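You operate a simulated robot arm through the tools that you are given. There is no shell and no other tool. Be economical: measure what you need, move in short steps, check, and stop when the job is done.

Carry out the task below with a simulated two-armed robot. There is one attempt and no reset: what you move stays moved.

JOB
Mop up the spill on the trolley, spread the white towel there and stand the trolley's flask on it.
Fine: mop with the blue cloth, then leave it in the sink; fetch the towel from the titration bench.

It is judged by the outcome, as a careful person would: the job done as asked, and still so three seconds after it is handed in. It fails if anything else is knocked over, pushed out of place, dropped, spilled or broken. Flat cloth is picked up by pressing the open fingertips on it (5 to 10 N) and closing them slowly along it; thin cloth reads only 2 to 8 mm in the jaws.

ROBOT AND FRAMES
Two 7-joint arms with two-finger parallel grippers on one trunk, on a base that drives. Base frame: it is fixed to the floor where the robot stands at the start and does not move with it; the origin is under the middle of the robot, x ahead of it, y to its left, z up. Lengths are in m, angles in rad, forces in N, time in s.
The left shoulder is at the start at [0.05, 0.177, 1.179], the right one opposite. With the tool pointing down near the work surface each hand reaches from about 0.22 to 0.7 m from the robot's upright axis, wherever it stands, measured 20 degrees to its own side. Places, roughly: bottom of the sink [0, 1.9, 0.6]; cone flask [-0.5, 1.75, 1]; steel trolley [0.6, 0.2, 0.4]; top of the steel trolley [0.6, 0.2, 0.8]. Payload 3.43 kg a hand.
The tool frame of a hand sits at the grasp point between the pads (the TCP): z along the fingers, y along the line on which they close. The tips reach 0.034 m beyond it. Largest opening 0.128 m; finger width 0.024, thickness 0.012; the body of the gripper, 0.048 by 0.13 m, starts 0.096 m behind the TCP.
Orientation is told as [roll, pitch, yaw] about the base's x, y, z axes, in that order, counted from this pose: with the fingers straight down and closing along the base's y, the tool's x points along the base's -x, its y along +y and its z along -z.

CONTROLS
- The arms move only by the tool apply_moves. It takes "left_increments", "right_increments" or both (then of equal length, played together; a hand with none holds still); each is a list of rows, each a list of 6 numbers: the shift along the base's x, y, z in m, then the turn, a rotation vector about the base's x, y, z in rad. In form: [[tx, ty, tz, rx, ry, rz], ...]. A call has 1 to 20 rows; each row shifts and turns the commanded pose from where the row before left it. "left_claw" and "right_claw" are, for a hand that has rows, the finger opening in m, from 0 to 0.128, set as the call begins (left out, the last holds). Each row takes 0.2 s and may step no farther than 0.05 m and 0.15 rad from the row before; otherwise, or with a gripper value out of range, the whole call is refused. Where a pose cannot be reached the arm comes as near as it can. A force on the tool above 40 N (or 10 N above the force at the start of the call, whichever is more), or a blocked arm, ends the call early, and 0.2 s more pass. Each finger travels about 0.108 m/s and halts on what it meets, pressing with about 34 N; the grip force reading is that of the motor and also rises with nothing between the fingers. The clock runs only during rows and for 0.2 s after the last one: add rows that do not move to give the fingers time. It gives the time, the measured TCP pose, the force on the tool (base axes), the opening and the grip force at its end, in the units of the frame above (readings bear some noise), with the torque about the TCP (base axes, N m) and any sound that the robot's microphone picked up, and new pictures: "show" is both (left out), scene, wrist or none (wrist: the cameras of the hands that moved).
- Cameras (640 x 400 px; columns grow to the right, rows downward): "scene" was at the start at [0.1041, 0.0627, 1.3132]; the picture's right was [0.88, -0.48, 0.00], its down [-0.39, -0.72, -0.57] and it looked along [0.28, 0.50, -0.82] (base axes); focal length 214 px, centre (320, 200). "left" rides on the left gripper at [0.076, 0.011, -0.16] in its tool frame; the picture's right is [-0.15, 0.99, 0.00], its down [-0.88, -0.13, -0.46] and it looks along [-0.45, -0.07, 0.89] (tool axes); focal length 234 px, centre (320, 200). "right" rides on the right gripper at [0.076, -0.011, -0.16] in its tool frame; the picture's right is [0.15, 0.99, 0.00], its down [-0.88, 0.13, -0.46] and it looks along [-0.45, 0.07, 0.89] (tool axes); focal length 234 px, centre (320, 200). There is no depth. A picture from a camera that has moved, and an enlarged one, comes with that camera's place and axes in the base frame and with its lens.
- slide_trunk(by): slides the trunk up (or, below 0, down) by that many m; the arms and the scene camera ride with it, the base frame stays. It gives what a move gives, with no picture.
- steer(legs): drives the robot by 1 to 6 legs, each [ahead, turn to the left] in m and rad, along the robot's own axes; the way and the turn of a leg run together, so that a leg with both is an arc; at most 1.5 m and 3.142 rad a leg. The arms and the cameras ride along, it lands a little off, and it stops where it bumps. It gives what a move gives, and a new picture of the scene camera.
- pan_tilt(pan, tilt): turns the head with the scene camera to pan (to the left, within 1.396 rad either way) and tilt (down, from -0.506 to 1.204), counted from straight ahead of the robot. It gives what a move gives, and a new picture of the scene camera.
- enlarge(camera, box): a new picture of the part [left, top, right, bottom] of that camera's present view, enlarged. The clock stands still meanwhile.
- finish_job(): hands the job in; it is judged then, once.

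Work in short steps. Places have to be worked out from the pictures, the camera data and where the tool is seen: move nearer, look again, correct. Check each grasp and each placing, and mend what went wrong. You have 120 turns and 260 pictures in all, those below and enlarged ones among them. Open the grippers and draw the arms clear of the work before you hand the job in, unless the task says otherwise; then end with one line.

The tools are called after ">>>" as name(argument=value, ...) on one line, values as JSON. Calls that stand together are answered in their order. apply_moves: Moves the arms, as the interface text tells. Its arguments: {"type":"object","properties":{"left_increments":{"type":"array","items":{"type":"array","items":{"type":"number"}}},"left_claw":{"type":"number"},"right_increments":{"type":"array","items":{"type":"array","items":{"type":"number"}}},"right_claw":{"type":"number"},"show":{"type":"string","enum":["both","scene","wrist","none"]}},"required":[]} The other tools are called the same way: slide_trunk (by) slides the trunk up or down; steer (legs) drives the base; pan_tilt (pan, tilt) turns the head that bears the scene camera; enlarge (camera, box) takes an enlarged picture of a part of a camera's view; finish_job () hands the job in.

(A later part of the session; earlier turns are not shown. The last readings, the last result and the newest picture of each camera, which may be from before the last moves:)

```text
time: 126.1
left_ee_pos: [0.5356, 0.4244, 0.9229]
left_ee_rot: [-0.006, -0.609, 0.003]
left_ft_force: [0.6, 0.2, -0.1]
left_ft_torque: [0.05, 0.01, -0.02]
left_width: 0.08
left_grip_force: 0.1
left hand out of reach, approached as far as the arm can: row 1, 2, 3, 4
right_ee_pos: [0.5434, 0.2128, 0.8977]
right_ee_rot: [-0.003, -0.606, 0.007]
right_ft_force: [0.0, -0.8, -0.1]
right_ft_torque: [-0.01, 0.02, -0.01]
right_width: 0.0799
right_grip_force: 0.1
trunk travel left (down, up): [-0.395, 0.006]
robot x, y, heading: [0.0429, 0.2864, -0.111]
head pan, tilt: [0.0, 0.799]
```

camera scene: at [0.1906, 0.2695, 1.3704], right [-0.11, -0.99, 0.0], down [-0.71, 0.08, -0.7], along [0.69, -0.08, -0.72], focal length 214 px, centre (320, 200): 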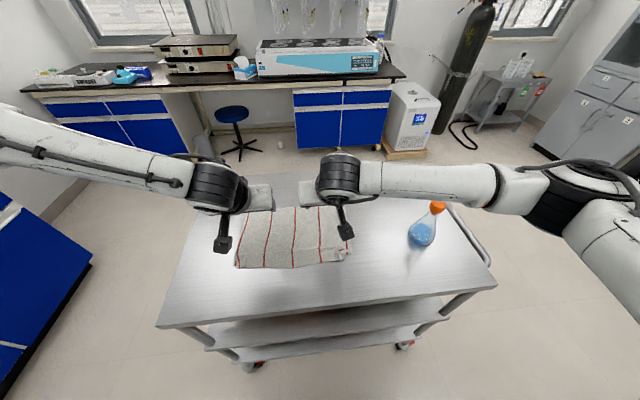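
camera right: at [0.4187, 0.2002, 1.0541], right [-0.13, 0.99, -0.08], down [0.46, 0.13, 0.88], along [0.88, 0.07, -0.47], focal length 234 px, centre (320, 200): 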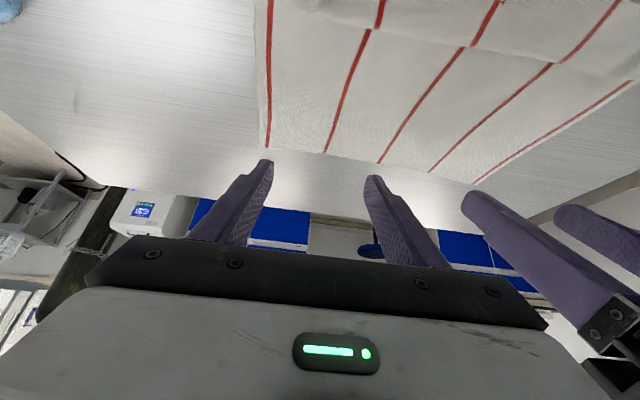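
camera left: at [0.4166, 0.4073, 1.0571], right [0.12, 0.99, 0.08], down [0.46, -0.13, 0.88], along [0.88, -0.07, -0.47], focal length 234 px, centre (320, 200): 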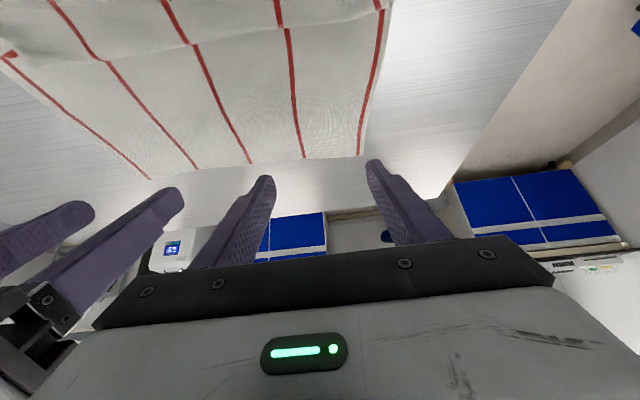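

The left arm needs a lower trunk. I raise both hands, slide the trunk down 0.1 m, and check.

>>> apply_moves(right_increments=[[0, 0, 0.04, 0, 0, 0], [0, 0, 0.04, 0, 0, 0], [0, 0, 0.04, 0, 0, 0]], left_increments=[[0, 0, 0.04, 0, 0, 0], [0, 0, 0.04, 0, 0, 0], [0, 0, 0.015, 0, 0, 0]], show="none")

>>> slide_trunk(by=-0.1)

>>> pan_tilt(pan=0.0, tilt=0.8)

```text
time: 126.9
left_ee_pos: [0.5357, 0.4221, 1.0169]
left_ee_rot: [-0.003, -0.608, 0.001]
left_ft_force: [0.3, 0.0, 0.0]
left_ft_torque: [0.01, 0.01, -0.02]
left_width: 0.0799
left_grip_force: 0.0
right_ee_pos: [0.5433, 0.2159, 1.0184]
right_ee_rot: [-0.001, -0.604, 0.007]
right_ft_force: [-1.0, -0.3, 0.5]
right_ft_torque: [0.01, -0.03, 0.03]
right_width: 0.0799
right_grip_force: 0.0
trunk travel left (down, up): [-0.395, 0.006]
robot x, y, heading: [0.0401, 0.2878, -0.11]
head pan, tilt: [0.0, 0.799]
```

```text
time: 128.2
left_ee_pos: [0.5371, 0.4229, 0.9174]
left_ee_rot: [-0.004, -0.61, -0.001]
left_ft_force: [-0.1, -0.3, 0.1]
left_ft_torque: [0.02, 0.01, -0.02]
left_width: 0.0798
left_grip_force: 0.0
right_ee_pos: [0.5438, 0.2161, 0.9188]
right_ee_rot: [0.0, -0.606, 0.008]
right_ft_force: [-0.6, 0.8, -1.7]
right_ft_torque: [-0.02, -0.02, -0.06]
right_width: 0.0802
right_grip_force: 0.1
trunk travel left (down, up): [-0.295, 0.106]
robot x, y, heading: [0.0425, 0.287, -0.12]
head pan, tilt: [0.0, 0.799]
```

```text
time: 128.8
left_ee_pos: [0.5374, 0.4219, 0.9181]
left_ee_rot: [-0.003, -0.608, -0.001]
left_ft_force: [0.4, -0.4, 0.0]
left_ft_torque: [0.02, 0.0, 0.01]
left_width: 0.0802
left_grip_force: 0.1
right_ee_pos: [0.5442, 0.2163, 0.918]
right_ee_rot: [0.0, -0.606, 0.008]
right_ft_force: [-0.7, -0.1, -0.1]
right_ft_torque: [0.02, -0.03, -0.03]
right_width: 0.08
right_grip_force: 0.0
trunk travel left (down, up): [-0.295, 0.106]
robot x, y, heading: [0.0381, 0.2854, -0.112]
head pan, tilt: [0.0, 0.799]
camera scene: at [0.1903, 0.2689, 1.2705], right [-0.11, -0.99, 0.0], down [-0.71, 0.08, -0.7], along [0.69, -0.08, -0.72], focal length 214 px, centre (320, 200)
```

scene: 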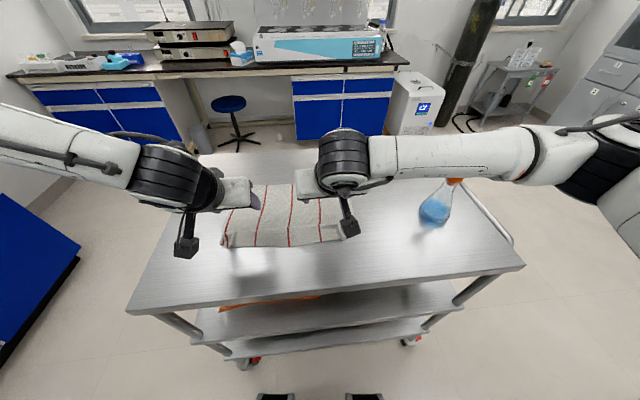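

The right forearm passes too close to the flask cap for this push, so I raise and draw back both hands and return them upright. I'll instead re-pinch the strip's top layer near x≈0.475, lift to let the tucked edge fall free, and re-lay it.

>>> apply_moves(right_increments=[[0, 0, 0.045, 0, 0, 0], [-0.02, 0, 0.045, 0, 0, 0], [-0.025, 0, 0.02, 0, 0.1, 0], [-0.025, 0, 0, 0, 0.125, 0], [0, 0, 0, 0, 0.125, 0], [0, 0, 0, 0, 0.125, 0], [0, -0.015, 0, 0, 0.125, 0]], left_increments=[[0, 0, 0.045, 0, 0, 0], [-0.02, 0, 0.045, 0, 0, 0], [-0.02, 0, 0.02, 0, 0.1, 0], [-0.022, 0, 0, 0, 0.125, 0], [0, 0, 0, 0, 0.125, 0], [0, 0, 0, 0, 0.125, 0], [0, 0, 0, 0, 0.125, 0]], left_claw=0.04, right_claw=0.04)

```text
time: 130.4
left_ee_pos: [0.4751, 0.4223, 1.0272]
left_ee_rot: [-0.004, -0.007, -0.001]
left_ft_force: [-0.1, -0.1, -0.7]
left_ft_torque: [-0.01, 0.02, -0.01]
left_width: 0.04
left_grip_force: 0.1
right_ee_pos: [0.4736, 0.2002, 1.0283]
right_ee_rot: [0.002, -0.002, 0.007]
right_ft_force: [-0.3, 0.4, -0.2]
right_ft_torque: [0.02, 0.03, -0.01]
right_width: 0.0398
right_grip_force: 0.0
trunk travel left (down, up): [-0.295, 0.106]
robot x, y, heading: [0.0406, 0.2876, -0.111]
head pan, tilt: [0.0, 0.799]
camera scene: at [0.191, 0.2687, 1.2703], right [-0.11, -0.99, 0.0], down [-0.71, 0.08, -0.7], along [0.69, -0.08, -0.72], focal length 214 px, centre (320, 200)
camera right: at [0.3972, 0.1879, 1.1876], right [-0.15, 0.99, 0.0], down [0.88, 0.13, 0.46], along [0.45, 0.07, -0.89], focal length 234 px, centre (320, 200)
camera left: at [0.3992, 0.4341, 1.1868], right [0.15, 0.99, 0.0], down [0.88, -0.13, 0.46], along [0.46, -0.07, -0.89], focal length 234 px, centre (320, 200)
```

scene: 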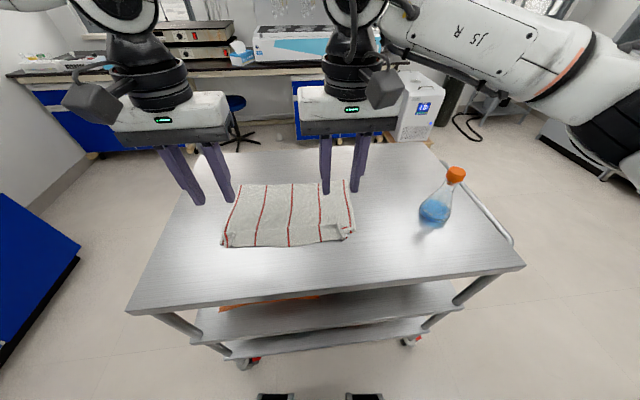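
right: 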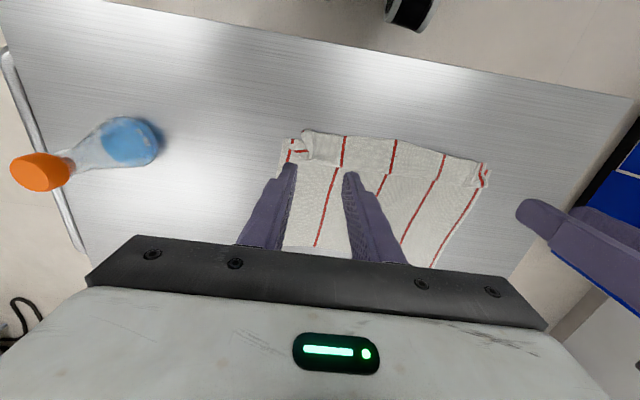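
left: 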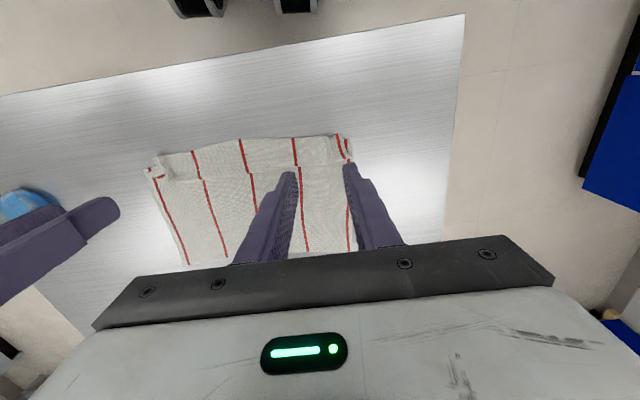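

I study the strip closely from the two wrist cameras.

>>> enlarge(camera="right", box=[270, 110, 510, 260])

>>> enlarge(camera="left", box=[130, 110, 370, 260])

```text
2.67 times, centred on (390, 185) of right
camera zoom: at [0.3972, 0.1879, 1.1876], right [-0.15, 0.99, 0.0], down [0.88, 0.13, 0.46], along [0.45, 0.07, -0.89], focal length 624 px, centre (133, 240)
```

zoom: 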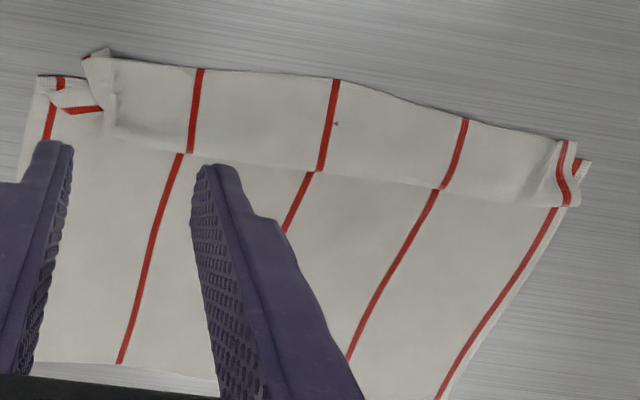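

```text
2.67 times, centred on (250, 185) of left
camera zoom: at [0.3992, 0.4341, 1.1868], right [0.15, 0.99, 0.0], down [0.88, -0.13, 0.46], along [0.46, -0.07, -0.89], focal length 624 px, centre (507, 240)
```

zoom: 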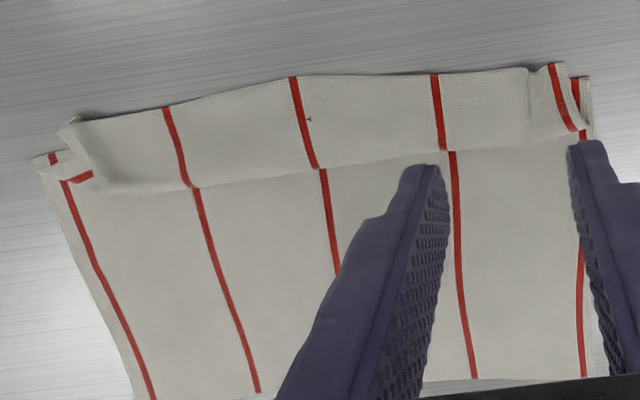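

Now clear: it's a flat Z-fold — the strip (free near edge x≈0.46, pinch marks at (0.485,0.443) and (0.482,0.183)) lies over ~7 cm of doubled cloth. Re-pinching at those marks and drawing 7 cm toward the robot will open it. I lower both hands onto the marks.

>>> apply_moves(right_increments=[[0.008, -0.015, -0.04, 0, 0, 0], [0, 0, -0.04, 0, 0, 0], [0, 0, -0.03, 0, 0, 0], [0, 0, -0.012, 0, 0, 0], [0, 0, -0.01, 0, 0, 0], [0, 0, -0.004, 0, 0, 0], [0, 0, 0, 0, 0, 0]], left_increments=[[0.008, 0.015, -0.04, 0, 0, 0], [0, 0.003, -0.04, 0, 0, 0], [0, 0, -0.03, 0, 0, 0], [0, 0, -0.012, 0, 0, 0], [0, 0, -0.01, 0, 0, 0], [0, 0, -0.004, 0, 0, 0], [0, 0, 0, 0, 0, 0]], show="wrist")

```text
time: 132.0
left_ee_pos: [0.4834, 0.4423, 0.8906]
left_ee_rot: [-0.001, -0.01, 0.0]
left_ft_force: [0.3, -0.5, 0.1]
left_ft_torque: [0.01, -0.02, 0.01]
left_width: 0.04
left_grip_force: 0.1
right_ee_pos: [0.4828, 0.1848, 0.8914]
right_ee_rot: [0.0, -0.006, 0.005]
right_ft_force: [-0.3, 0.9, 0.4]
right_ft_torque: [-0.01, 0.01, 0.05]
right_width: 0.0402
right_grip_force: 0.0
trunk travel left (down, up): [-0.295, 0.106]
robot x, y, heading: [0.042, 0.2842, -0.114]
head pan, tilt: [0.0, 0.799]
camera right: at [0.4046, 0.1728, 1.05], right [-0.15, 0.99, 0.0], down [0.88, 0.13, 0.46], along [0.46, 0.07, -0.89], focal length 234 px, centre (320, 200)
camera left: at [0.4063, 0.4533, 1.0502], right [0.15, 0.99, 0.0], down [0.88, -0.13, 0.46], along [0.46, -0.07, -0.89], focal length 234 px, centre (320, 200)
```

right: 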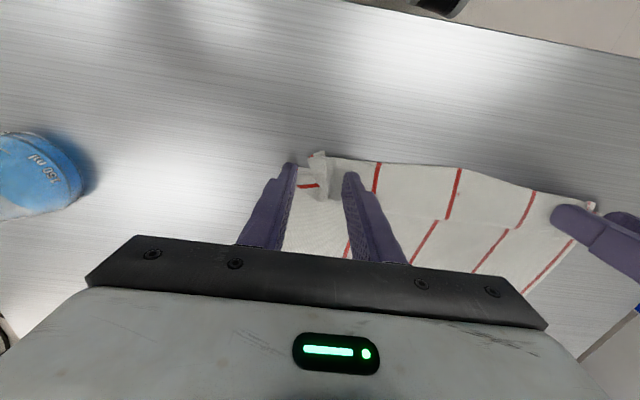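
left: 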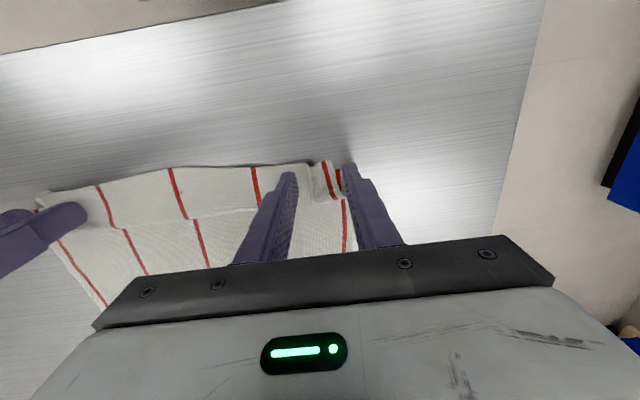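

The hands bracket the raised pinch marks. I lower 3 mm, shift the left slightly inward, and close gently to catch only the raised top layer.

>>> apply_moves(right_increments=[[0, 0.004, -0.002, 0, 0, 0], [0, 0, -0.002, 0, 0, 0], [0, 0, 0, 0, 0, 0]], left_increments=[[0, -0.007, -0.002, 0, 0, 0], [0, 0, -0.001, 0, 0, 0], [0, 0, 0, 0, 0, 0]], left_claw=0.022, right_claw=0.022, show="none")

>>> apply_moves(right_increments=[[0, 0, 0, 0, 0, 0], [0, 0, 0, 0, 0, 0], [0, 0, 0, 0, 0, 0]], left_increments=[[0, 0, 0, 0, 0, 0], [0, 0, 0, 0, 0, 0], [0, 0, 0, 0, 0, 0]], left_claw=0.0, right_claw=0.0, show="wrist")

```text
time: 132.8
left_ee_pos: [0.4832, 0.4337, 0.8878]
left_ee_rot: [-0.002, -0.011, 0.001]
left_ft_force: [0.1, -0.5, 0.6]
left_ft_torque: [0.0, 0.0, 0.0]
left_width: 0.0221
left_grip_force: 0.1
right_ee_pos: [0.4818, 0.189, 0.8881]
right_ee_rot: [0.003, -0.006, 0.006]
right_ft_force: [0.3, 0.6, 0.5]
right_ft_torque: [0.0, -0.01, -0.03]
right_width: 0.022
right_grip_force: 0.0
trunk travel left (down, up): [-0.295, 0.106]
robot x, y, heading: [0.0429, 0.2872, -0.112]
head pan, tilt: [0.0, 0.799]
```

```text
time: 133.6
left_ee_pos: [0.4852, 0.4345, 0.8876]
left_ee_rot: [-0.004, -0.009, 0.0]
left_ft_force: [0.4, -3.6, 0.5]
left_ft_torque: [-0.14, 0.01, -0.02]
left_width: 0.0021
left_grip_force: 33.8
right_ee_pos: [0.4819, 0.1903, 0.888]
right_ee_rot: [0.004, -0.006, 0.009]
right_ft_force: [0.3, 5.2, 4.1]
right_ft_torque: [0.15, 0.01, 0.0]
right_width: 0.002
right_grip_force: 33.7
trunk travel left (down, up): [-0.295, 0.106]
robot x, y, heading: [0.0411, 0.286, -0.111]
head pan, tilt: [0.0, 0.799]
camera right: at [0.4042, 0.1776, 1.0469], right [-0.15, 0.99, 0.0], down [0.88, 0.13, 0.46], along [0.46, 0.07, -0.89], focal length 234 px, centre (320, 200)
camera left: at [0.4066, 0.4456, 1.0477], right [0.15, 0.99, 0.0], down [0.88, -0.13, 0.47], along [0.46, -0.07, -0.89], focal length 234 px, centre (320, 200)
```

right: 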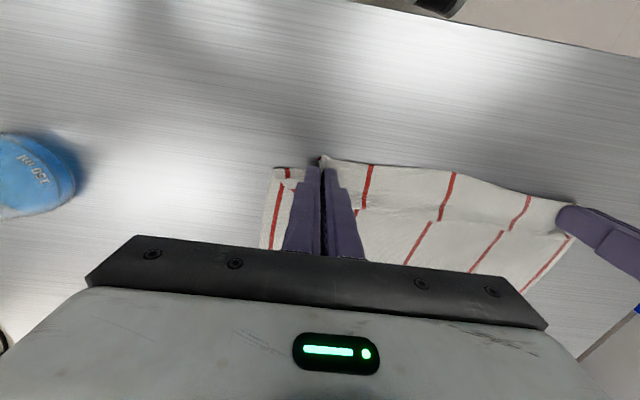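
left: 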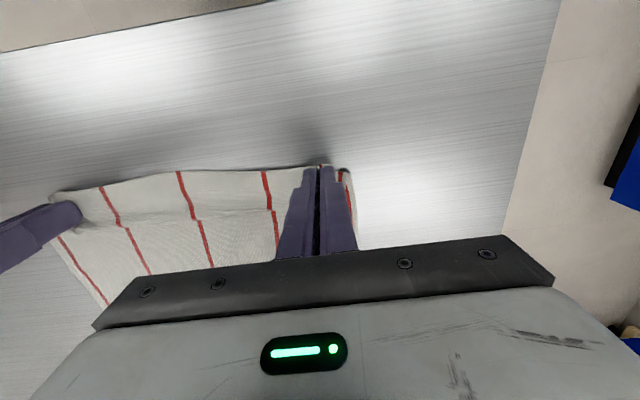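

Both hold (2 mm). I lift 3 cm and draw both toward the robot 4 cm, then check.

>>> apply_moves(right_increments=[[0, 0, 0.015, 0, 0, 0], [-0.005, 0, 0.015, 0, 0, 0], [-0.015, 0, 0.005, 0, 0, 0], [-0.02, 0, 0, 0, 0, 0]], left_increments=[[0, 0, 0.015, 0, 0, 0], [-0.005, 0, 0.015, 0, 0, 0], [-0.015, 0, 0.005, 0, 0, 0], [-0.02, 0, 0, 0, 0, 0]])

```text
time: 134.6
left_ee_pos: [0.4435, 0.4325, 0.9235]
left_ee_rot: [-0.004, -0.01, 0.001]
left_ft_force: [-0.2, -2.2, -0.5]
left_ft_torque: [-0.08, 0.02, -0.01]
left_width: 0.0018
left_grip_force: 34.0
right_ee_pos: [0.4406, 0.191, 0.9231]
right_ee_rot: [0.001, -0.006, 0.004]
right_ft_force: [0.0, 2.1, -0.2]
right_ft_torque: [0.07, 0.0, 0.02]
right_width: 0.0021
right_grip_force: 34.1
trunk travel left (down, up): [-0.295, 0.106]
robot x, y, heading: [0.0403, 0.2895, -0.115]
head pan, tilt: [0.0, 0.799]
camera scene: at [0.1899, 0.2688, 1.2705], right [-0.11, -0.99, 0.0], down [-0.71, 0.08, -0.7], along [0.69, -0.08, -0.72], focal length 214 px, centre (320, 200)
camera right: at [0.363, 0.1788, 1.0816], right [-0.15, 0.99, 0.0], down [0.88, 0.13, 0.46], along [0.46, 0.07, -0.89], focal length 234 px, centre (320, 200)
camera left: at [0.366, 0.4448, 1.0827], right [0.14, 0.99, 0.0], down [0.88, -0.13, 0.46], along [0.46, -0.07, -0.89], focal length 234 px, centre (320, 200)
```

scene: 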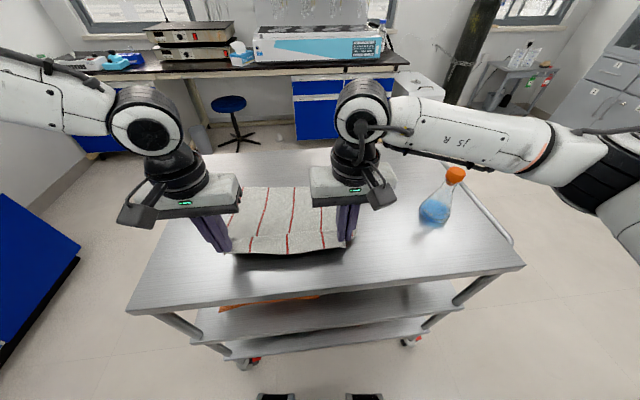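
right: 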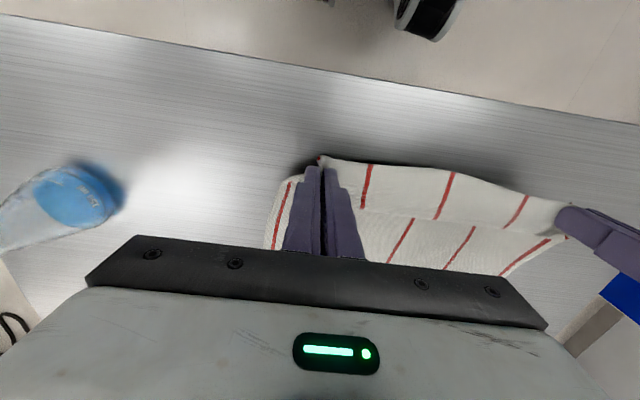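
left: 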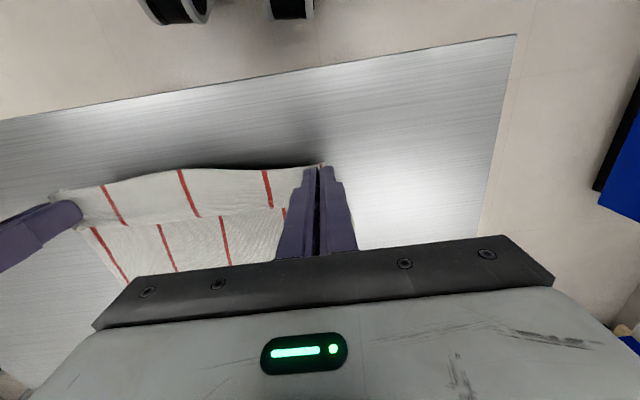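

The far hem has stayed at x≈0.665 while the strip came toward the robot, so the fold is opening. I pull 3.5 cm more.

>>> apply_moves(right_increments=[[-0.012, 0, 0, 0, 0, 0], [-0.012, 0, 0, 0, 0, 0], [-0.011, 0, 0, 0, 0, 0], [0, 0, 0, 0, 0, 0]], left_increments=[[-0.012, 0, 0, 0, 0, 0], [-0.012, 0, 0, 0, 0, 0], [-0.011, 0, 0, 0, 0, 0], [0, 0, 0, 0, 0, 0]], show="scene")

>>> enlarge(camera="scene", box=[190, 150, 430, 300])

```text
time: 135.6
left_ee_pos: [0.4066, 0.4318, 0.9238]
left_ee_rot: [-0.001, -0.011, 0.001]
left_ft_force: [-0.4, -1.7, 0.4]
left_ft_torque: [-0.08, -0.02, -0.01]
left_width: 0.002
left_grip_force: 34.4
right_ee_pos: [0.4064, 0.1909, 0.9235]
right_ee_rot: [0.003, -0.004, 0.005]
right_ft_force: [-0.5, 2.0, 0.6]
right_ft_torque: [0.0, -0.02, 0.0]
right_width: 0.0022
right_grip_force: 34.5
trunk travel left (down, up): [-0.295, 0.106]
robot x, y, heading: [0.0422, 0.2869, -0.111]
head pan, tilt: [0.0, 0.799]
camera scene: at [0.1903, 0.2689, 1.2704], right [-0.11, -0.99, 0.0], down [-0.71, 0.08, -0.7], along [0.69, -0.08, -0.72], focal length 214 px, centre (320, 200)
```

scene: 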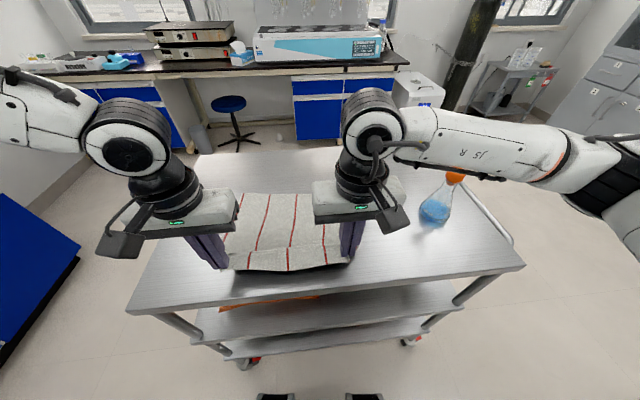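

```text
2.67 times, centred on (310, 225) of scene
camera zoom: at [0.1903, 0.2689, 1.2704], right [-0.11, -0.99, 0.0], down [-0.71, 0.08, -0.7], along [0.69, -0.08, -0.72], focal length 572 px, centre (347, 133)
```

zoom: 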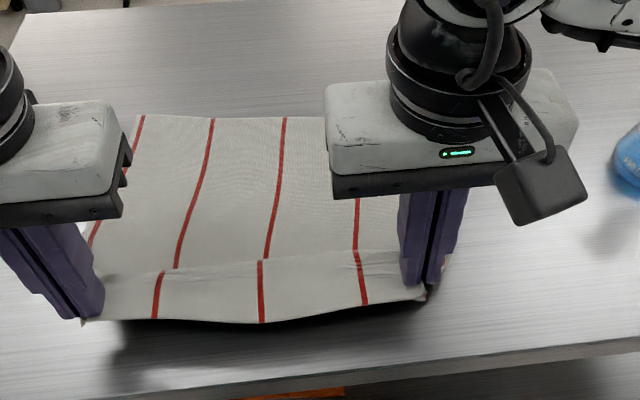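

The towel is now taut from hem (x≈0.624) to pinch, with only the ~4 cm near flap hanging on the robot side. I lower gently, moving slightly forward at the end so the flap lies outward.

>>> apply_moves(right_increments=[[-0.004, 0, -0.012, 0, 0, 0], [0.003, 0, -0.01, 0, 0, 0], [0.005, 0, -0.008, 0, 0, 0], [0.003, 0, -0.004, 0, 0, 0], [0, 0, 0, 0, 0, 0]], left_increments=[[-0.004, 0, -0.012, 0, 0, 0], [0.003, 0, -0.01, 0, 0, 0], [0.005, 0, -0.008, 0, 0, 0], [0.003, 0, -0.004, 0, 0, 0], [0, 0, 0, 0, 0, 0]], show="none")

>>> enlarge(camera="scene", box=[190, 150, 430, 300])

>>> enlarge(camera="right", box=[240, 110, 560, 310])

```text
time: 136.8
left_ee_pos: [0.414, 0.4323, 0.8907]
left_ee_rot: [-0.003, -0.011, 0.0]
left_ft_force: [0.2, -3.4, -0.3]
left_ft_torque: [-0.13, 0.01, -0.02]
left_width: 0.0018
left_grip_force: 34.1
right_ee_pos: [0.4141, 0.19, 0.8891]
right_ee_rot: [0.0, -0.006, 0.006]
right_ft_force: [0.2, 3.5, 0.6]
right_ft_torque: [0.1, 0.02, -0.03]
right_width: 0.0023
right_grip_force: 33.9
trunk travel left (down, up): [-0.295, 0.106]
robot x, y, heading: [0.0386, 0.287, -0.114]
head pan, tilt: [0.0, 0.799]
```

```text
2.67 times, centred on (310, 225) of scene
camera zoom: at [0.1902, 0.2689, 1.2705], right [-0.11, -0.99, 0.0], down [-0.71, 0.08, -0.7], along [0.69, -0.08, -0.72], focal length 572 px, centre (347, 133)
```

zoom: 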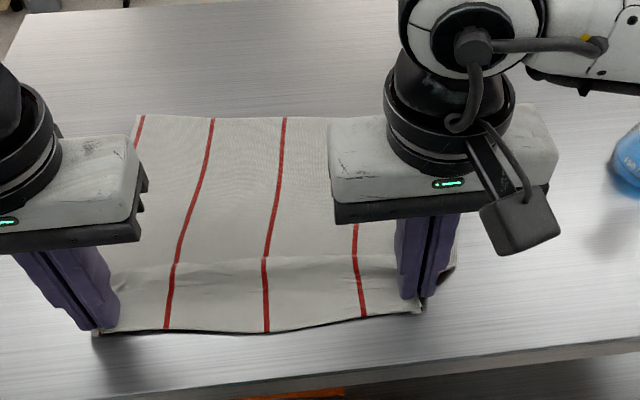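

```text
2.00 times, centred on (400, 210) of right
camera zoom: at [0.3355, 0.177, 1.0484], right [-0.15, 0.99, 0.0], down [0.88, 0.13, 0.46], along [0.46, 0.07, -0.89], focal length 468 px, centre (160, 180)
```

zoom: 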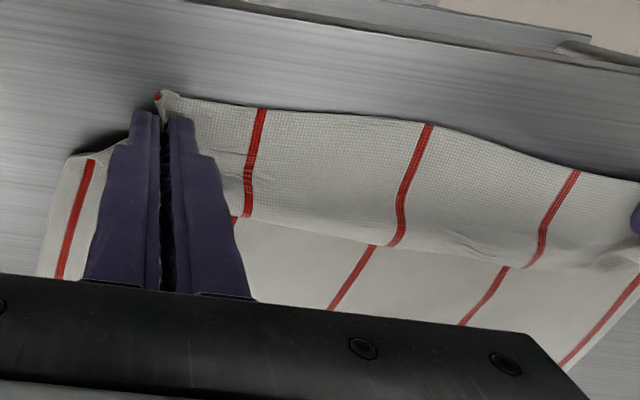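

The lip still shows overlapping layers caught together. I release here, raise the hands and look squarely at it once more before a proper re-lay.

>>> apply_moves(right_increments=[[0, 0, 0, 0, 0, 0], [0, 0, 0, 0, 0, 0], [0, 0, 0.02, 0, 0, 0], [0, 0, 0.04, 0, 0, 0], [0, 0, 0.045, 0, 0, 0], [-0.02, -0.03, 0.03, 0, 0, 0], [-0.02, -0.04, 0, 0, 0, 0]], left_increments=[[0, 0, 0, 0, 0, 0], [0, 0, 0, 0, 0, 0], [0, 0, 0.02, 0, 0, 0], [0, 0, 0.04, 0, 0, 0], [0, 0, 0.045, 0, 0, 0], [-0.02, 0.02, 0.03, 0, 0, 0], [-0.02, 0.03, 0, 0, 0, 0]], left_claw=0.05, right_claw=0.05, show="none")

>>> enlarge(camera="scene", box=[200, 160, 392, 280])

>>> enlarge(camera="left", box=[80, 100, 400, 300])

```text
time: 138.4
left_ee_pos: [0.3746, 0.4836, 1.0248]
left_ee_rot: [-0.003, -0.009, -0.001]
left_ft_force: [0.4, 1.2, 0.1]
left_ft_torque: [-0.01, 0.0, 0.0]
left_width: 0.0499
left_grip_force: 0.0
right_ee_pos: [0.3737, 0.1191, 1.024]
right_ee_rot: [0.002, -0.007, 0.005]
right_ft_force: [-0.2, -0.3, 1.0]
right_ft_torque: [0.03, -0.03, 0.02]
right_width: 0.05
right_grip_force: 0.0
trunk travel left (down, up): [-0.295, 0.106]
robot x, y, heading: [0.0439, 0.285, -0.115]
head pan, tilt: [0.0, 0.799]
```

```text
3.33 times, centred on (296, 220) of scene
camera zoom: at [0.1897, 0.2688, 1.2706], right [-0.11, -0.99, 0.0], down [-0.71, 0.08, -0.7], along [0.69, -0.08, -0.72], focal length 715 px, centre (400, 133)
```

zoom: 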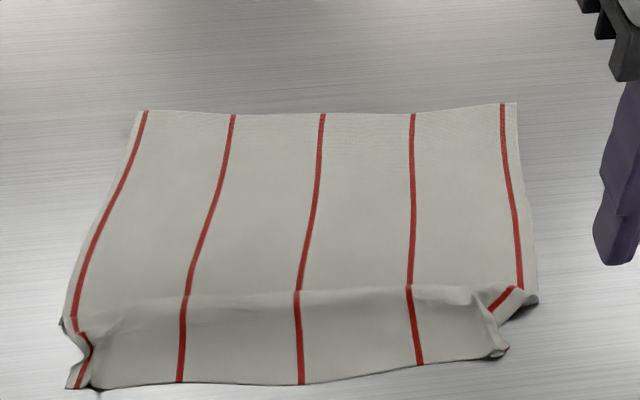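

```text
2.00 times, centred on (240, 200) of left
camera zoom: at [0.298, 0.4953, 1.1842], right [0.15, 0.99, 0.0], down [0.88, -0.13, 0.46], along [0.46, -0.07, -0.89], focal length 468 px, centre (480, 200)
```

zoom: 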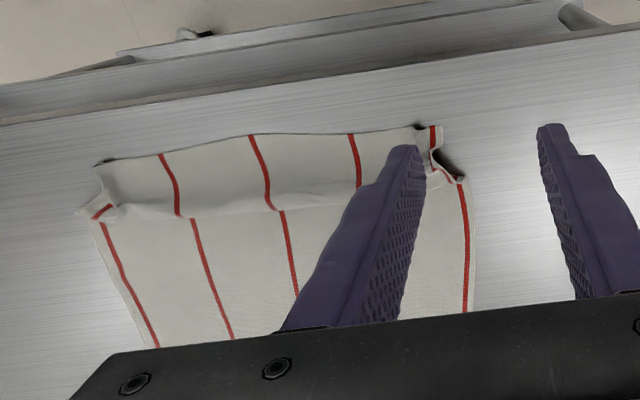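

It is a single sheet with one standing wrinkle near the robot side (between the pinch marks). I'll press on the flat part with both hands and slide it ~4 cm forward to pull the wrinkle out; trunk up first so the right forearm clears the flask.

>>> slide_trunk(by=0.1)

>>> apply_moves(right_increments=[[0.0175, 0.015, -0.0325, 0, -0.05, 0], [0.0175, 0.015, -0.0325, 0, -0.05, 0], [0.0175, 0.015, -0.0325, 0, -0.05, 0], [0.0175, 0.015, -0.0325, 0, -0.05, 0], [0.0175, 0.015, -0.0325, 0, -0.05, 0], [0.0175, 0.015, -0.03, 0, -0.05, 0]], left_increments=[[0.0175, -0.0157, -0.0325, 0, -0.05, 0], [0.0175, -0.0157, -0.0325, 0, -0.05, 0], [0.0175, -0.0157, -0.0325, 0, -0.05, 0], [0.0175, -0.0157, -0.0325, 0, -0.05, 0], [0.0175, -0.0157, -0.0325, 0, -0.05, 0], [0.0175, -0.0157, -0.03, 0, -0.05, 0]], left_claw=0.08, right_claw=0.08, show="scene")

```text
time: 139.7
left_ee_pos: [0.375, 0.4825, 1.1243]
left_ee_rot: [-0.001, -0.009, 0.001]
left_ft_force: [0.1, -0.5, -1.0]
left_ft_torque: [0.0, -0.03, 0.0]
left_width: 0.0497
left_grip_force: 0.1
right_ee_pos: [0.3734, 0.1202, 1.1233]
right_ee_rot: [0.001, -0.005, 0.005]
right_ft_force: [0.6, -0.2, 0.5]
right_ft_torque: [0.02, -0.01, 0.01]
right_width: 0.0497
right_grip_force: 0.1
trunk travel left (down, up): [-0.395, 0.006]
robot x, y, heading: [0.0421, 0.2869, -0.111]
head pan, tilt: [0.0, 0.799]
```

```text
time: 141.1
left_ee_pos: [0.4802, 0.3957, 0.933]
left_ee_rot: [-0.005, -0.31, 0.003]
left_ft_force: [0.2, 0.4, 0.4]
left_ft_torque: [0.0, 0.02, -0.01]
left_width: 0.0801
left_grip_force: 0.0
left hand out of reach, approached as far as the arm can: row 6
right_ee_pos: [0.4786, 0.2095, 0.9326]
right_ee_rot: [-0.001, -0.306, 0.007]
right_ft_force: [-0.6, 0.3, 0.4]
right_ft_torque: [-0.01, 0.01, 0.02]
right_width: 0.08
right_grip_force: 0.0
trunk travel left (down, up): [-0.395, 0.006]
robot x, y, heading: [0.0443, 0.2865, -0.113]
head pan, tilt: [0.0, 0.799]
camera scene: at [0.1905, 0.2693, 1.3705], right [-0.11, -0.99, 0.0], down [-0.71, 0.08, -0.7], along [0.69, -0.08, -0.72], focal length 214 px, centre (320, 200)
```

scene: 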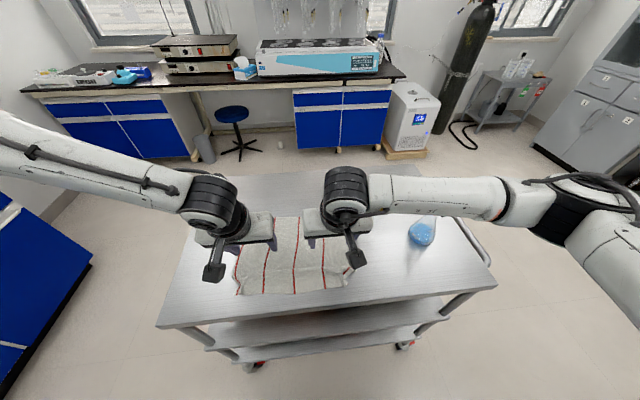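

Forearm clearance over the flask looks to be several cm. I lower both to the cloth, the left a bit further outward to stay in reach.

>>> apply_moves(right_increments=[[0, 0, -0.02, 0, 0, 0], [0, 0, -0.015, 0, 0, 0], [0, 0, -0.006, 0, 0, 0], [0, 0, -0.003, 0, 0, 0], [0, 0, -0.002, 0, 0, 0]], left_increments=[[-0.004, 0.015, -0.02, 0, 0, 0], [-0.004, 0.015, -0.015, 0, 0, 0], [0, 0, -0.006, 0, 0, 0], [0, 0, -0.003, 0, 0, 0], [0, 0, -0.002, 0, 0, 0]], show="none")

```text
time: 142.3
left_ee_pos: [0.4705, 0.4266, 0.8914]
left_ee_rot: [-0.004, -0.31, 0.001]
left_ft_force: [0.0, -0.1, 0.0]
left_ft_torque: [0.03, 0.02, -0.02]
left_width: 0.0802
left_grip_force: 0.1
right_ee_pos: [0.4789, 0.2098, 0.8873]
right_ee_rot: [0.001, -0.307, 0.007]
right_ft_force: [-1.6, -1.3, 11.2]
right_ft_torque: [-0.2, 0.06, -0.03]
right_width: 0.08
right_grip_force: 0.2
trunk travel left (down, up): [-0.395, 0.006]
robot x, y, heading: [0.042, 0.2861, -0.114]
head pan, tilt: [0.0, 0.799]
```

Right is in contact (11 N). I bring the left down 4 mm, then push both forward.

>>> apply_moves(left_increments=[[0, 0.003, -0.002, 0, 0, 0], [0, 0.002, -0.002, 0, 0, 0], [0, 0, -0.001, 0, 0, 0], [0, 0, 0, 0, 0, 0]], show="none")

>>> apply_moves(right_increments=[[0.01, 0, 0, 0, 0, 0], [0.01, 0, 0, 0, 0, 0], [0.01, 0, 0, 0, 0, 0], [0.01, 0, 0, 0, 0, 0]], left_increments=[[0.01, 0, 0, 0, 0, 0], [0.01, 0, 0, 0, 0, 0], [0.01, 0, 0, 0, 0, 0], [0.01, 0, 0, 0, 0, 0]], show="scene")

>>> enlarge(camera="scene", box=[200, 180, 392, 300])

```text
time: 143.3
left_ee_pos: [0.4708, 0.4299, 0.8869]
left_ee_rot: [-0.006, -0.312, 0.001]
left_ft_force: [0.1, 0.3, 2.2]
left_ft_torque: [-0.14, 0.0, -0.05]
left_width: 0.0805
left_grip_force: 0.3
right_ee_pos: [0.4799, 0.2085, 0.8871]
right_ee_rot: [0.001, -0.31, 0.005]
right_ft_force: [0.5, -1.4, 18.6]
right_ft_torque: [-0.26, -0.02, 0.05]
right_width: 0.0802
right_grip_force: 0.2
trunk travel left (down, up): [-0.395, 0.006]
robot x, y, heading: [0.0397, 0.2818, -0.11]
head pan, tilt: [0.0, 0.799]
```

```text
time: 144.3
left_ee_pos: [0.5103, 0.4344, 0.8891]
left_ee_rot: [-0.003, -0.311, 0.001]
left_ft_force: [-0.3, -0.4, 0.2]
left_ft_torque: [0.01, -0.02, 0.02]
left_width: 0.08
left_grip_force: 0.2
left hand out of reach, approached as far as the arm can: row 3
right_ee_pos: [0.5183, 0.2101, 0.8874]
right_ee_rot: [0.0, -0.308, 0.004]
right_ft_force: [-3.4, 0.5, 20.1]
right_ft_torque: [-0.2, 0.11, -0.04]
right_width: 0.08
right_grip_force: 0.1
trunk travel left (down, up): [-0.395, 0.006]
robot x, y, heading: [0.0388, 0.2875, -0.112]
head pan, tilt: [0.0, 0.799]
camera scene: at [0.1882, 0.2692, 1.3708], right [-0.11, -0.99, 0.0], down [-0.71, 0.08, -0.7], along [0.69, -0.08, -0.72], focal length 214 px, centre (320, 200)
```

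scene: 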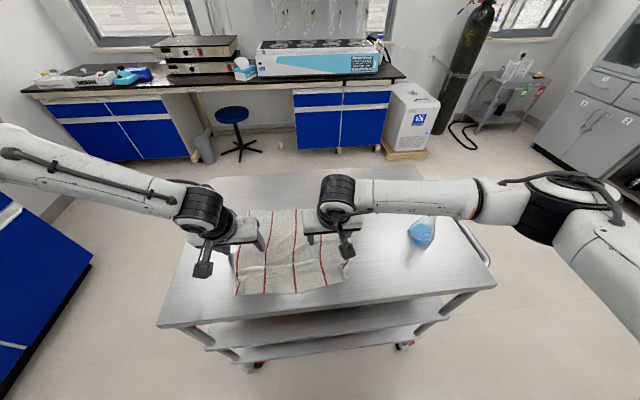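

```text
3.33 times, centred on (296, 240) of scene
camera zoom: at [0.1882, 0.2692, 1.3708], right [-0.11, -0.99, 0.0], down [-0.71, 0.08, -0.7], along [0.69, -0.08, -0.72], focal length 715 px, centre (400, 67)
```

zoom: 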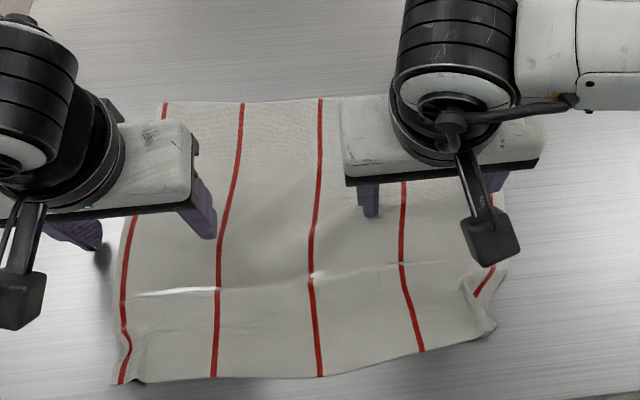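

That pulled the wrinkle out: the towel now measures x≈0.39–0.66, its full length. I lift both hands straight up and look.

>>> apply_moves(right_increments=[[0, 0, 0.04, 0, 0, 0], [0, 0, 0.045, 0, 0, 0], [0, 0, 0.045, 0, 0, 0], [-0.02, 0, 0.04, 0, 0, 0], [-0.03, 0, 0.02, 0, 0.1, 0], [-0.03, 0, 0, 0, 0.1, 0], [-0.03, -0.02, 0, 0, 0.1, 0], [-0.02, -0.04, 0, 0, 0, 0], [0, -0.04, 0, 0, 0, 0]], left_increments=[[0, 0, 0.04, 0, 0, 0], [0, 0, 0.045, 0, 0, 0], [0, 0, 0.045, 0, 0, 0], [-0.02, 0, 0.04, 0, 0, 0], [-0.03, 0, 0.02, 0, 0.1, 0], [-0.03, 0.02, 0, 0, 0.1, 0], [-0.03, 0.02, 0, 0, 0.1, 0], [-0.02, 0.03, 0, 0, 0, 0], [0, 0.03, 0, 0, 0, 0]], show="scene")

>>> enlarge(camera="scene", box=[200, 180, 392, 300])

```text
time: 146.3
left_ee_pos: [0.3821, 0.5346, 1.0778]
left_ee_rot: [-0.002, -0.009, 0.0]
left_ft_force: [-0.5, -0.2, 0.0]
left_ft_torque: [-0.01, 0.0, 0.04]
left_width: 0.0799
left_grip_force: 0.1
right_ee_pos: [0.3898, 0.1096, 1.0754]
right_ee_rot: [0.002, -0.002, 0.008]
right_ft_force: [0.9, -0.6, 0.5]
right_ft_torque: [0.0, -0.02, -0.01]
right_width: 0.08
right_grip_force: 0.0
trunk travel left (down, up): [-0.395, 0.006]
robot x, y, heading: [0.0393, 0.286, -0.11]
head pan, tilt: [0.0, 0.799]
camera scene: at [0.1903, 0.2687, 1.3705], right [-0.11, -0.99, 0.0], down [-0.71, 0.08, -0.7], along [0.69, -0.08, -0.72], focal length 214 px, centre (320, 200)
```

scene: 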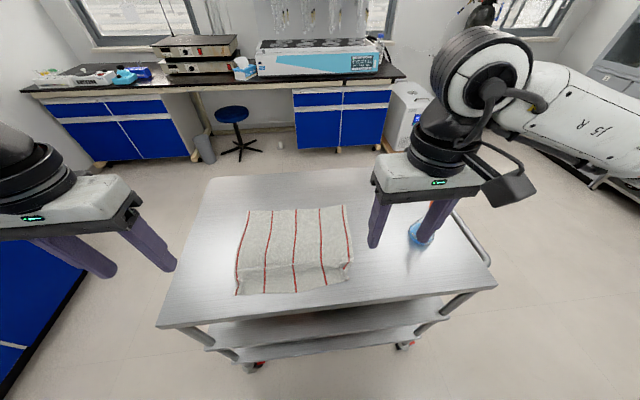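

```text
3.33 times, centred on (296, 240) of scene
camera zoom: at [0.1903, 0.2687, 1.3705], right [-0.11, -0.99, 0.0], down [-0.71, 0.08, -0.7], along [0.69, -0.08, -0.72], focal length 715 px, centre (400, 67)
```

zoom: 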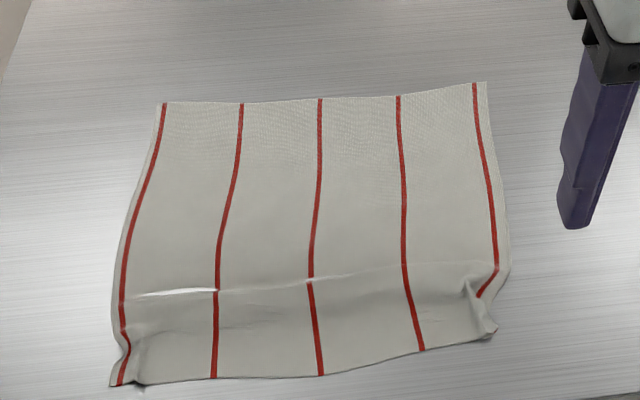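

The towel lies spread with full extent (x 0.39–0.66, y≈0.14–0.46). Now the flask: I raise the right hand and move it toward a spot near above the flask to locate it precisely.

>>> apply_moves(right_increments=[[0, 0, 0.04, 0, 0, 0], [0, 0, 0.04, 0, 0, 0], [0.02, -0.04, 0, 0, 0, 0], [0.02, -0.04, 0, 0, 0, 0], [0.01, -0.04, 0, 0, 0, 0], [0, -0.04, 0, 0, 0, 0]], right_claw=0.1)

>>> enlarge(camera="right", box=[220, 130, 440, 268])

```text
time: 147.7
left_ee_pos: [0.3816, 0.5349, 1.0767]
left_ee_rot: [-0.002, -0.009, 0.0]
left_ft_force: [1.1, 0.1, 0.3]
left_ft_torque: [0.04, -0.01, 0.03]
left_width: 0.0799
left_grip_force: 0.1
right_ee_pos: [0.4371, -0.0505, 1.1544]
right_ee_rot: [0.001, -0.005, 0.006]
right_ft_force: [0.0, -0.3, 0.3]
right_ft_torque: [0.0, -0.02, 0.02]
right_width: 0.1
right_grip_force: 0.1
trunk travel left (down, up): [-0.395, 0.006]
robot x, y, heading: [0.0417, 0.2872, -0.112]
head pan, tilt: [0.0, 0.799]
camera scene: at [0.19, 0.2683, 1.3705], right [-0.11, -0.99, 0.0], down [-0.71, 0.08, -0.7], along [0.69, -0.08, -0.72], focal length 214 px, centre (320, 200)
camera right: at [0.3602, -0.0634, 1.3135], right [-0.15, 0.99, 0.0], down [0.88, 0.14, 0.46], along [0.45, 0.07, -0.89], focal length 234 px, centre (320, 200)
```

scene: 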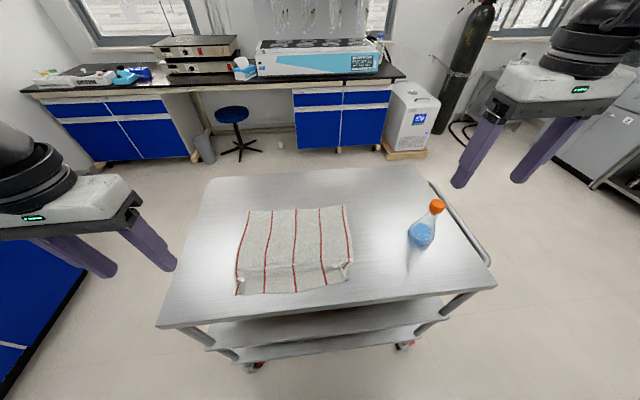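
right: 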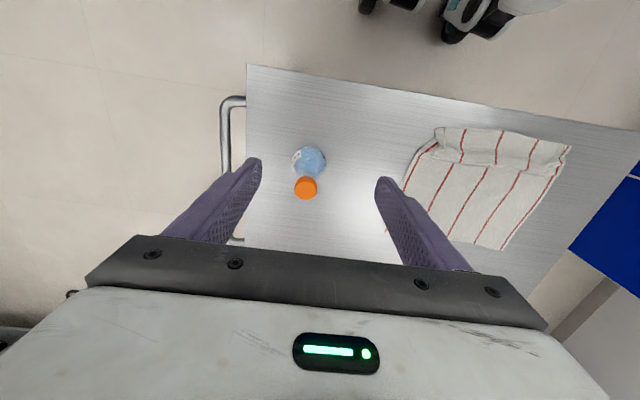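

```text
2.90 times, centred on (330, 199) of right
camera zoom: at [0.3602, -0.0634, 1.3135], right [-0.15, 0.99, 0.0], down [0.88, 0.14, 0.46], along [0.45, 0.07, -0.89], focal length 679 px, centre (291, 203)
```

zoom: 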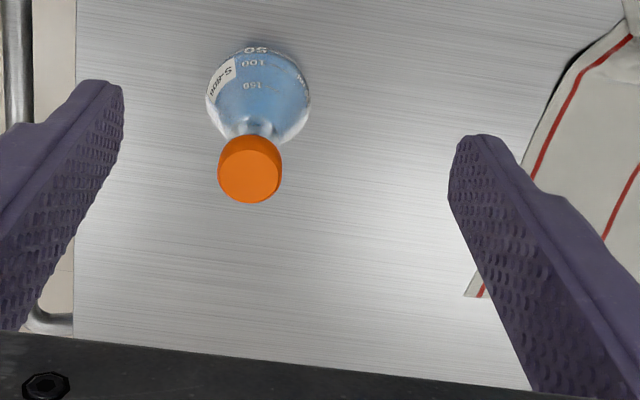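

The flask stands at (0.508,−0.063), cap top z≈0.995, cap Ø≈0.033. I centre above it and descend so the pads straddle the cap.

>>> apply_moves(right_increments=[[0.035, -0.006, 0, 0, 0, 0], [0.036, -0.0065, 0, 0, 0, 0], [0, 0, -0.04, 0, 0, 0], [0, 0, -0.04, 0, 0, 0], [0, 0, -0.03, 0, 0, 0]])

>>> enlarge(camera="right", box=[220, 130, 440, 268])

```text
time: 148.9
left_ee_pos: [0.3822, 0.535, 1.0771]
left_ee_rot: [0.0, -0.008, 0.001]
left_ft_force: [0.4, -0.1, 0.0]
left_ft_torque: [-0.01, -0.01, -0.02]
left_width: 0.0801
left_grip_force: 0.1
right_ee_pos: [0.5083, -0.063, 1.0447]
right_ee_rot: [0.002, -0.004, 0.006]
right_ft_force: [0.0, -0.7, 0.1]
right_ft_torque: [0.04, 0.01, -0.02]
right_width: 0.0998
right_grip_force: 0.1
trunk travel left (down, up): [-0.395, 0.006]
robot x, y, heading: [0.0397, 0.2844, -0.112]
head pan, tilt: [0.0, 0.799]
camera scene: at [0.1904, 0.2686, 1.3705], right [-0.11, -0.99, 0.0], down [-0.71, 0.08, -0.7], along [0.69, -0.08, -0.72], focal length 214 px, centre (320, 200)
camera right: at [0.431, -0.0756, 1.2039], right [-0.15, 0.99, 0.0], down [0.88, 0.13, 0.46], along [0.46, 0.07, -0.89], focal length 234 px, centre (320, 200)
```

scene: 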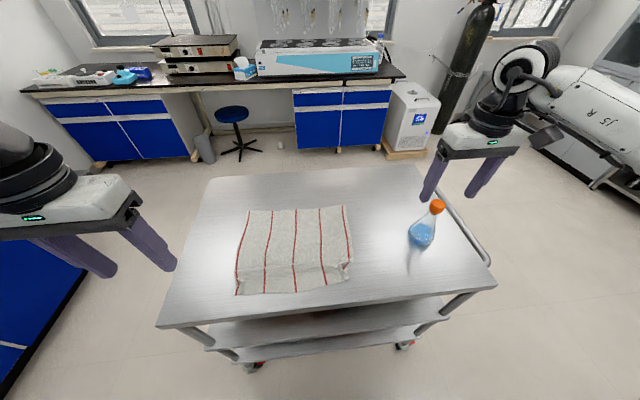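
right: 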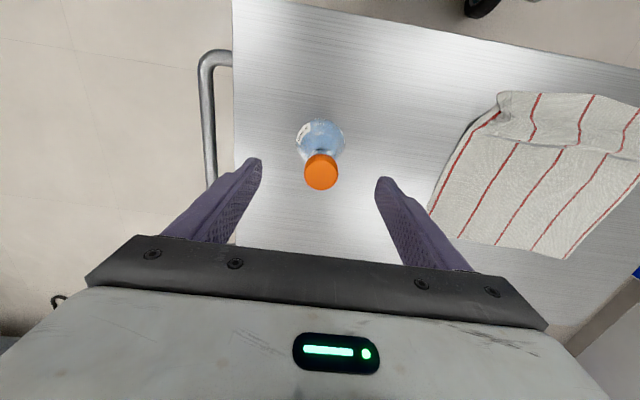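

```text
2.90 times, centred on (330, 199) of right
camera zoom: at [0.431, -0.0756, 1.2039], right [-0.15, 0.99, 0.0], down [0.88, 0.13, 0.46], along [0.46, 0.07, -0.89], focal length 679 px, centre (291, 203)
```

zoom: 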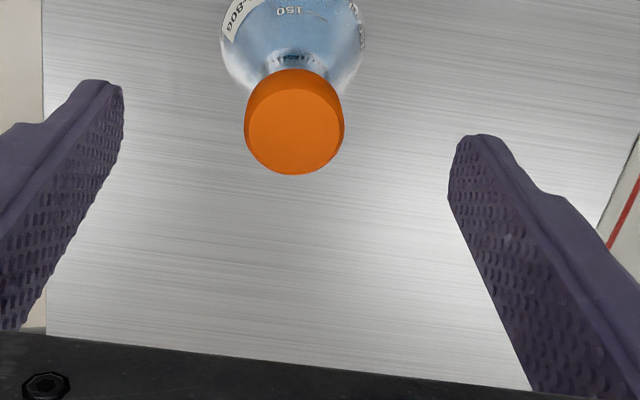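

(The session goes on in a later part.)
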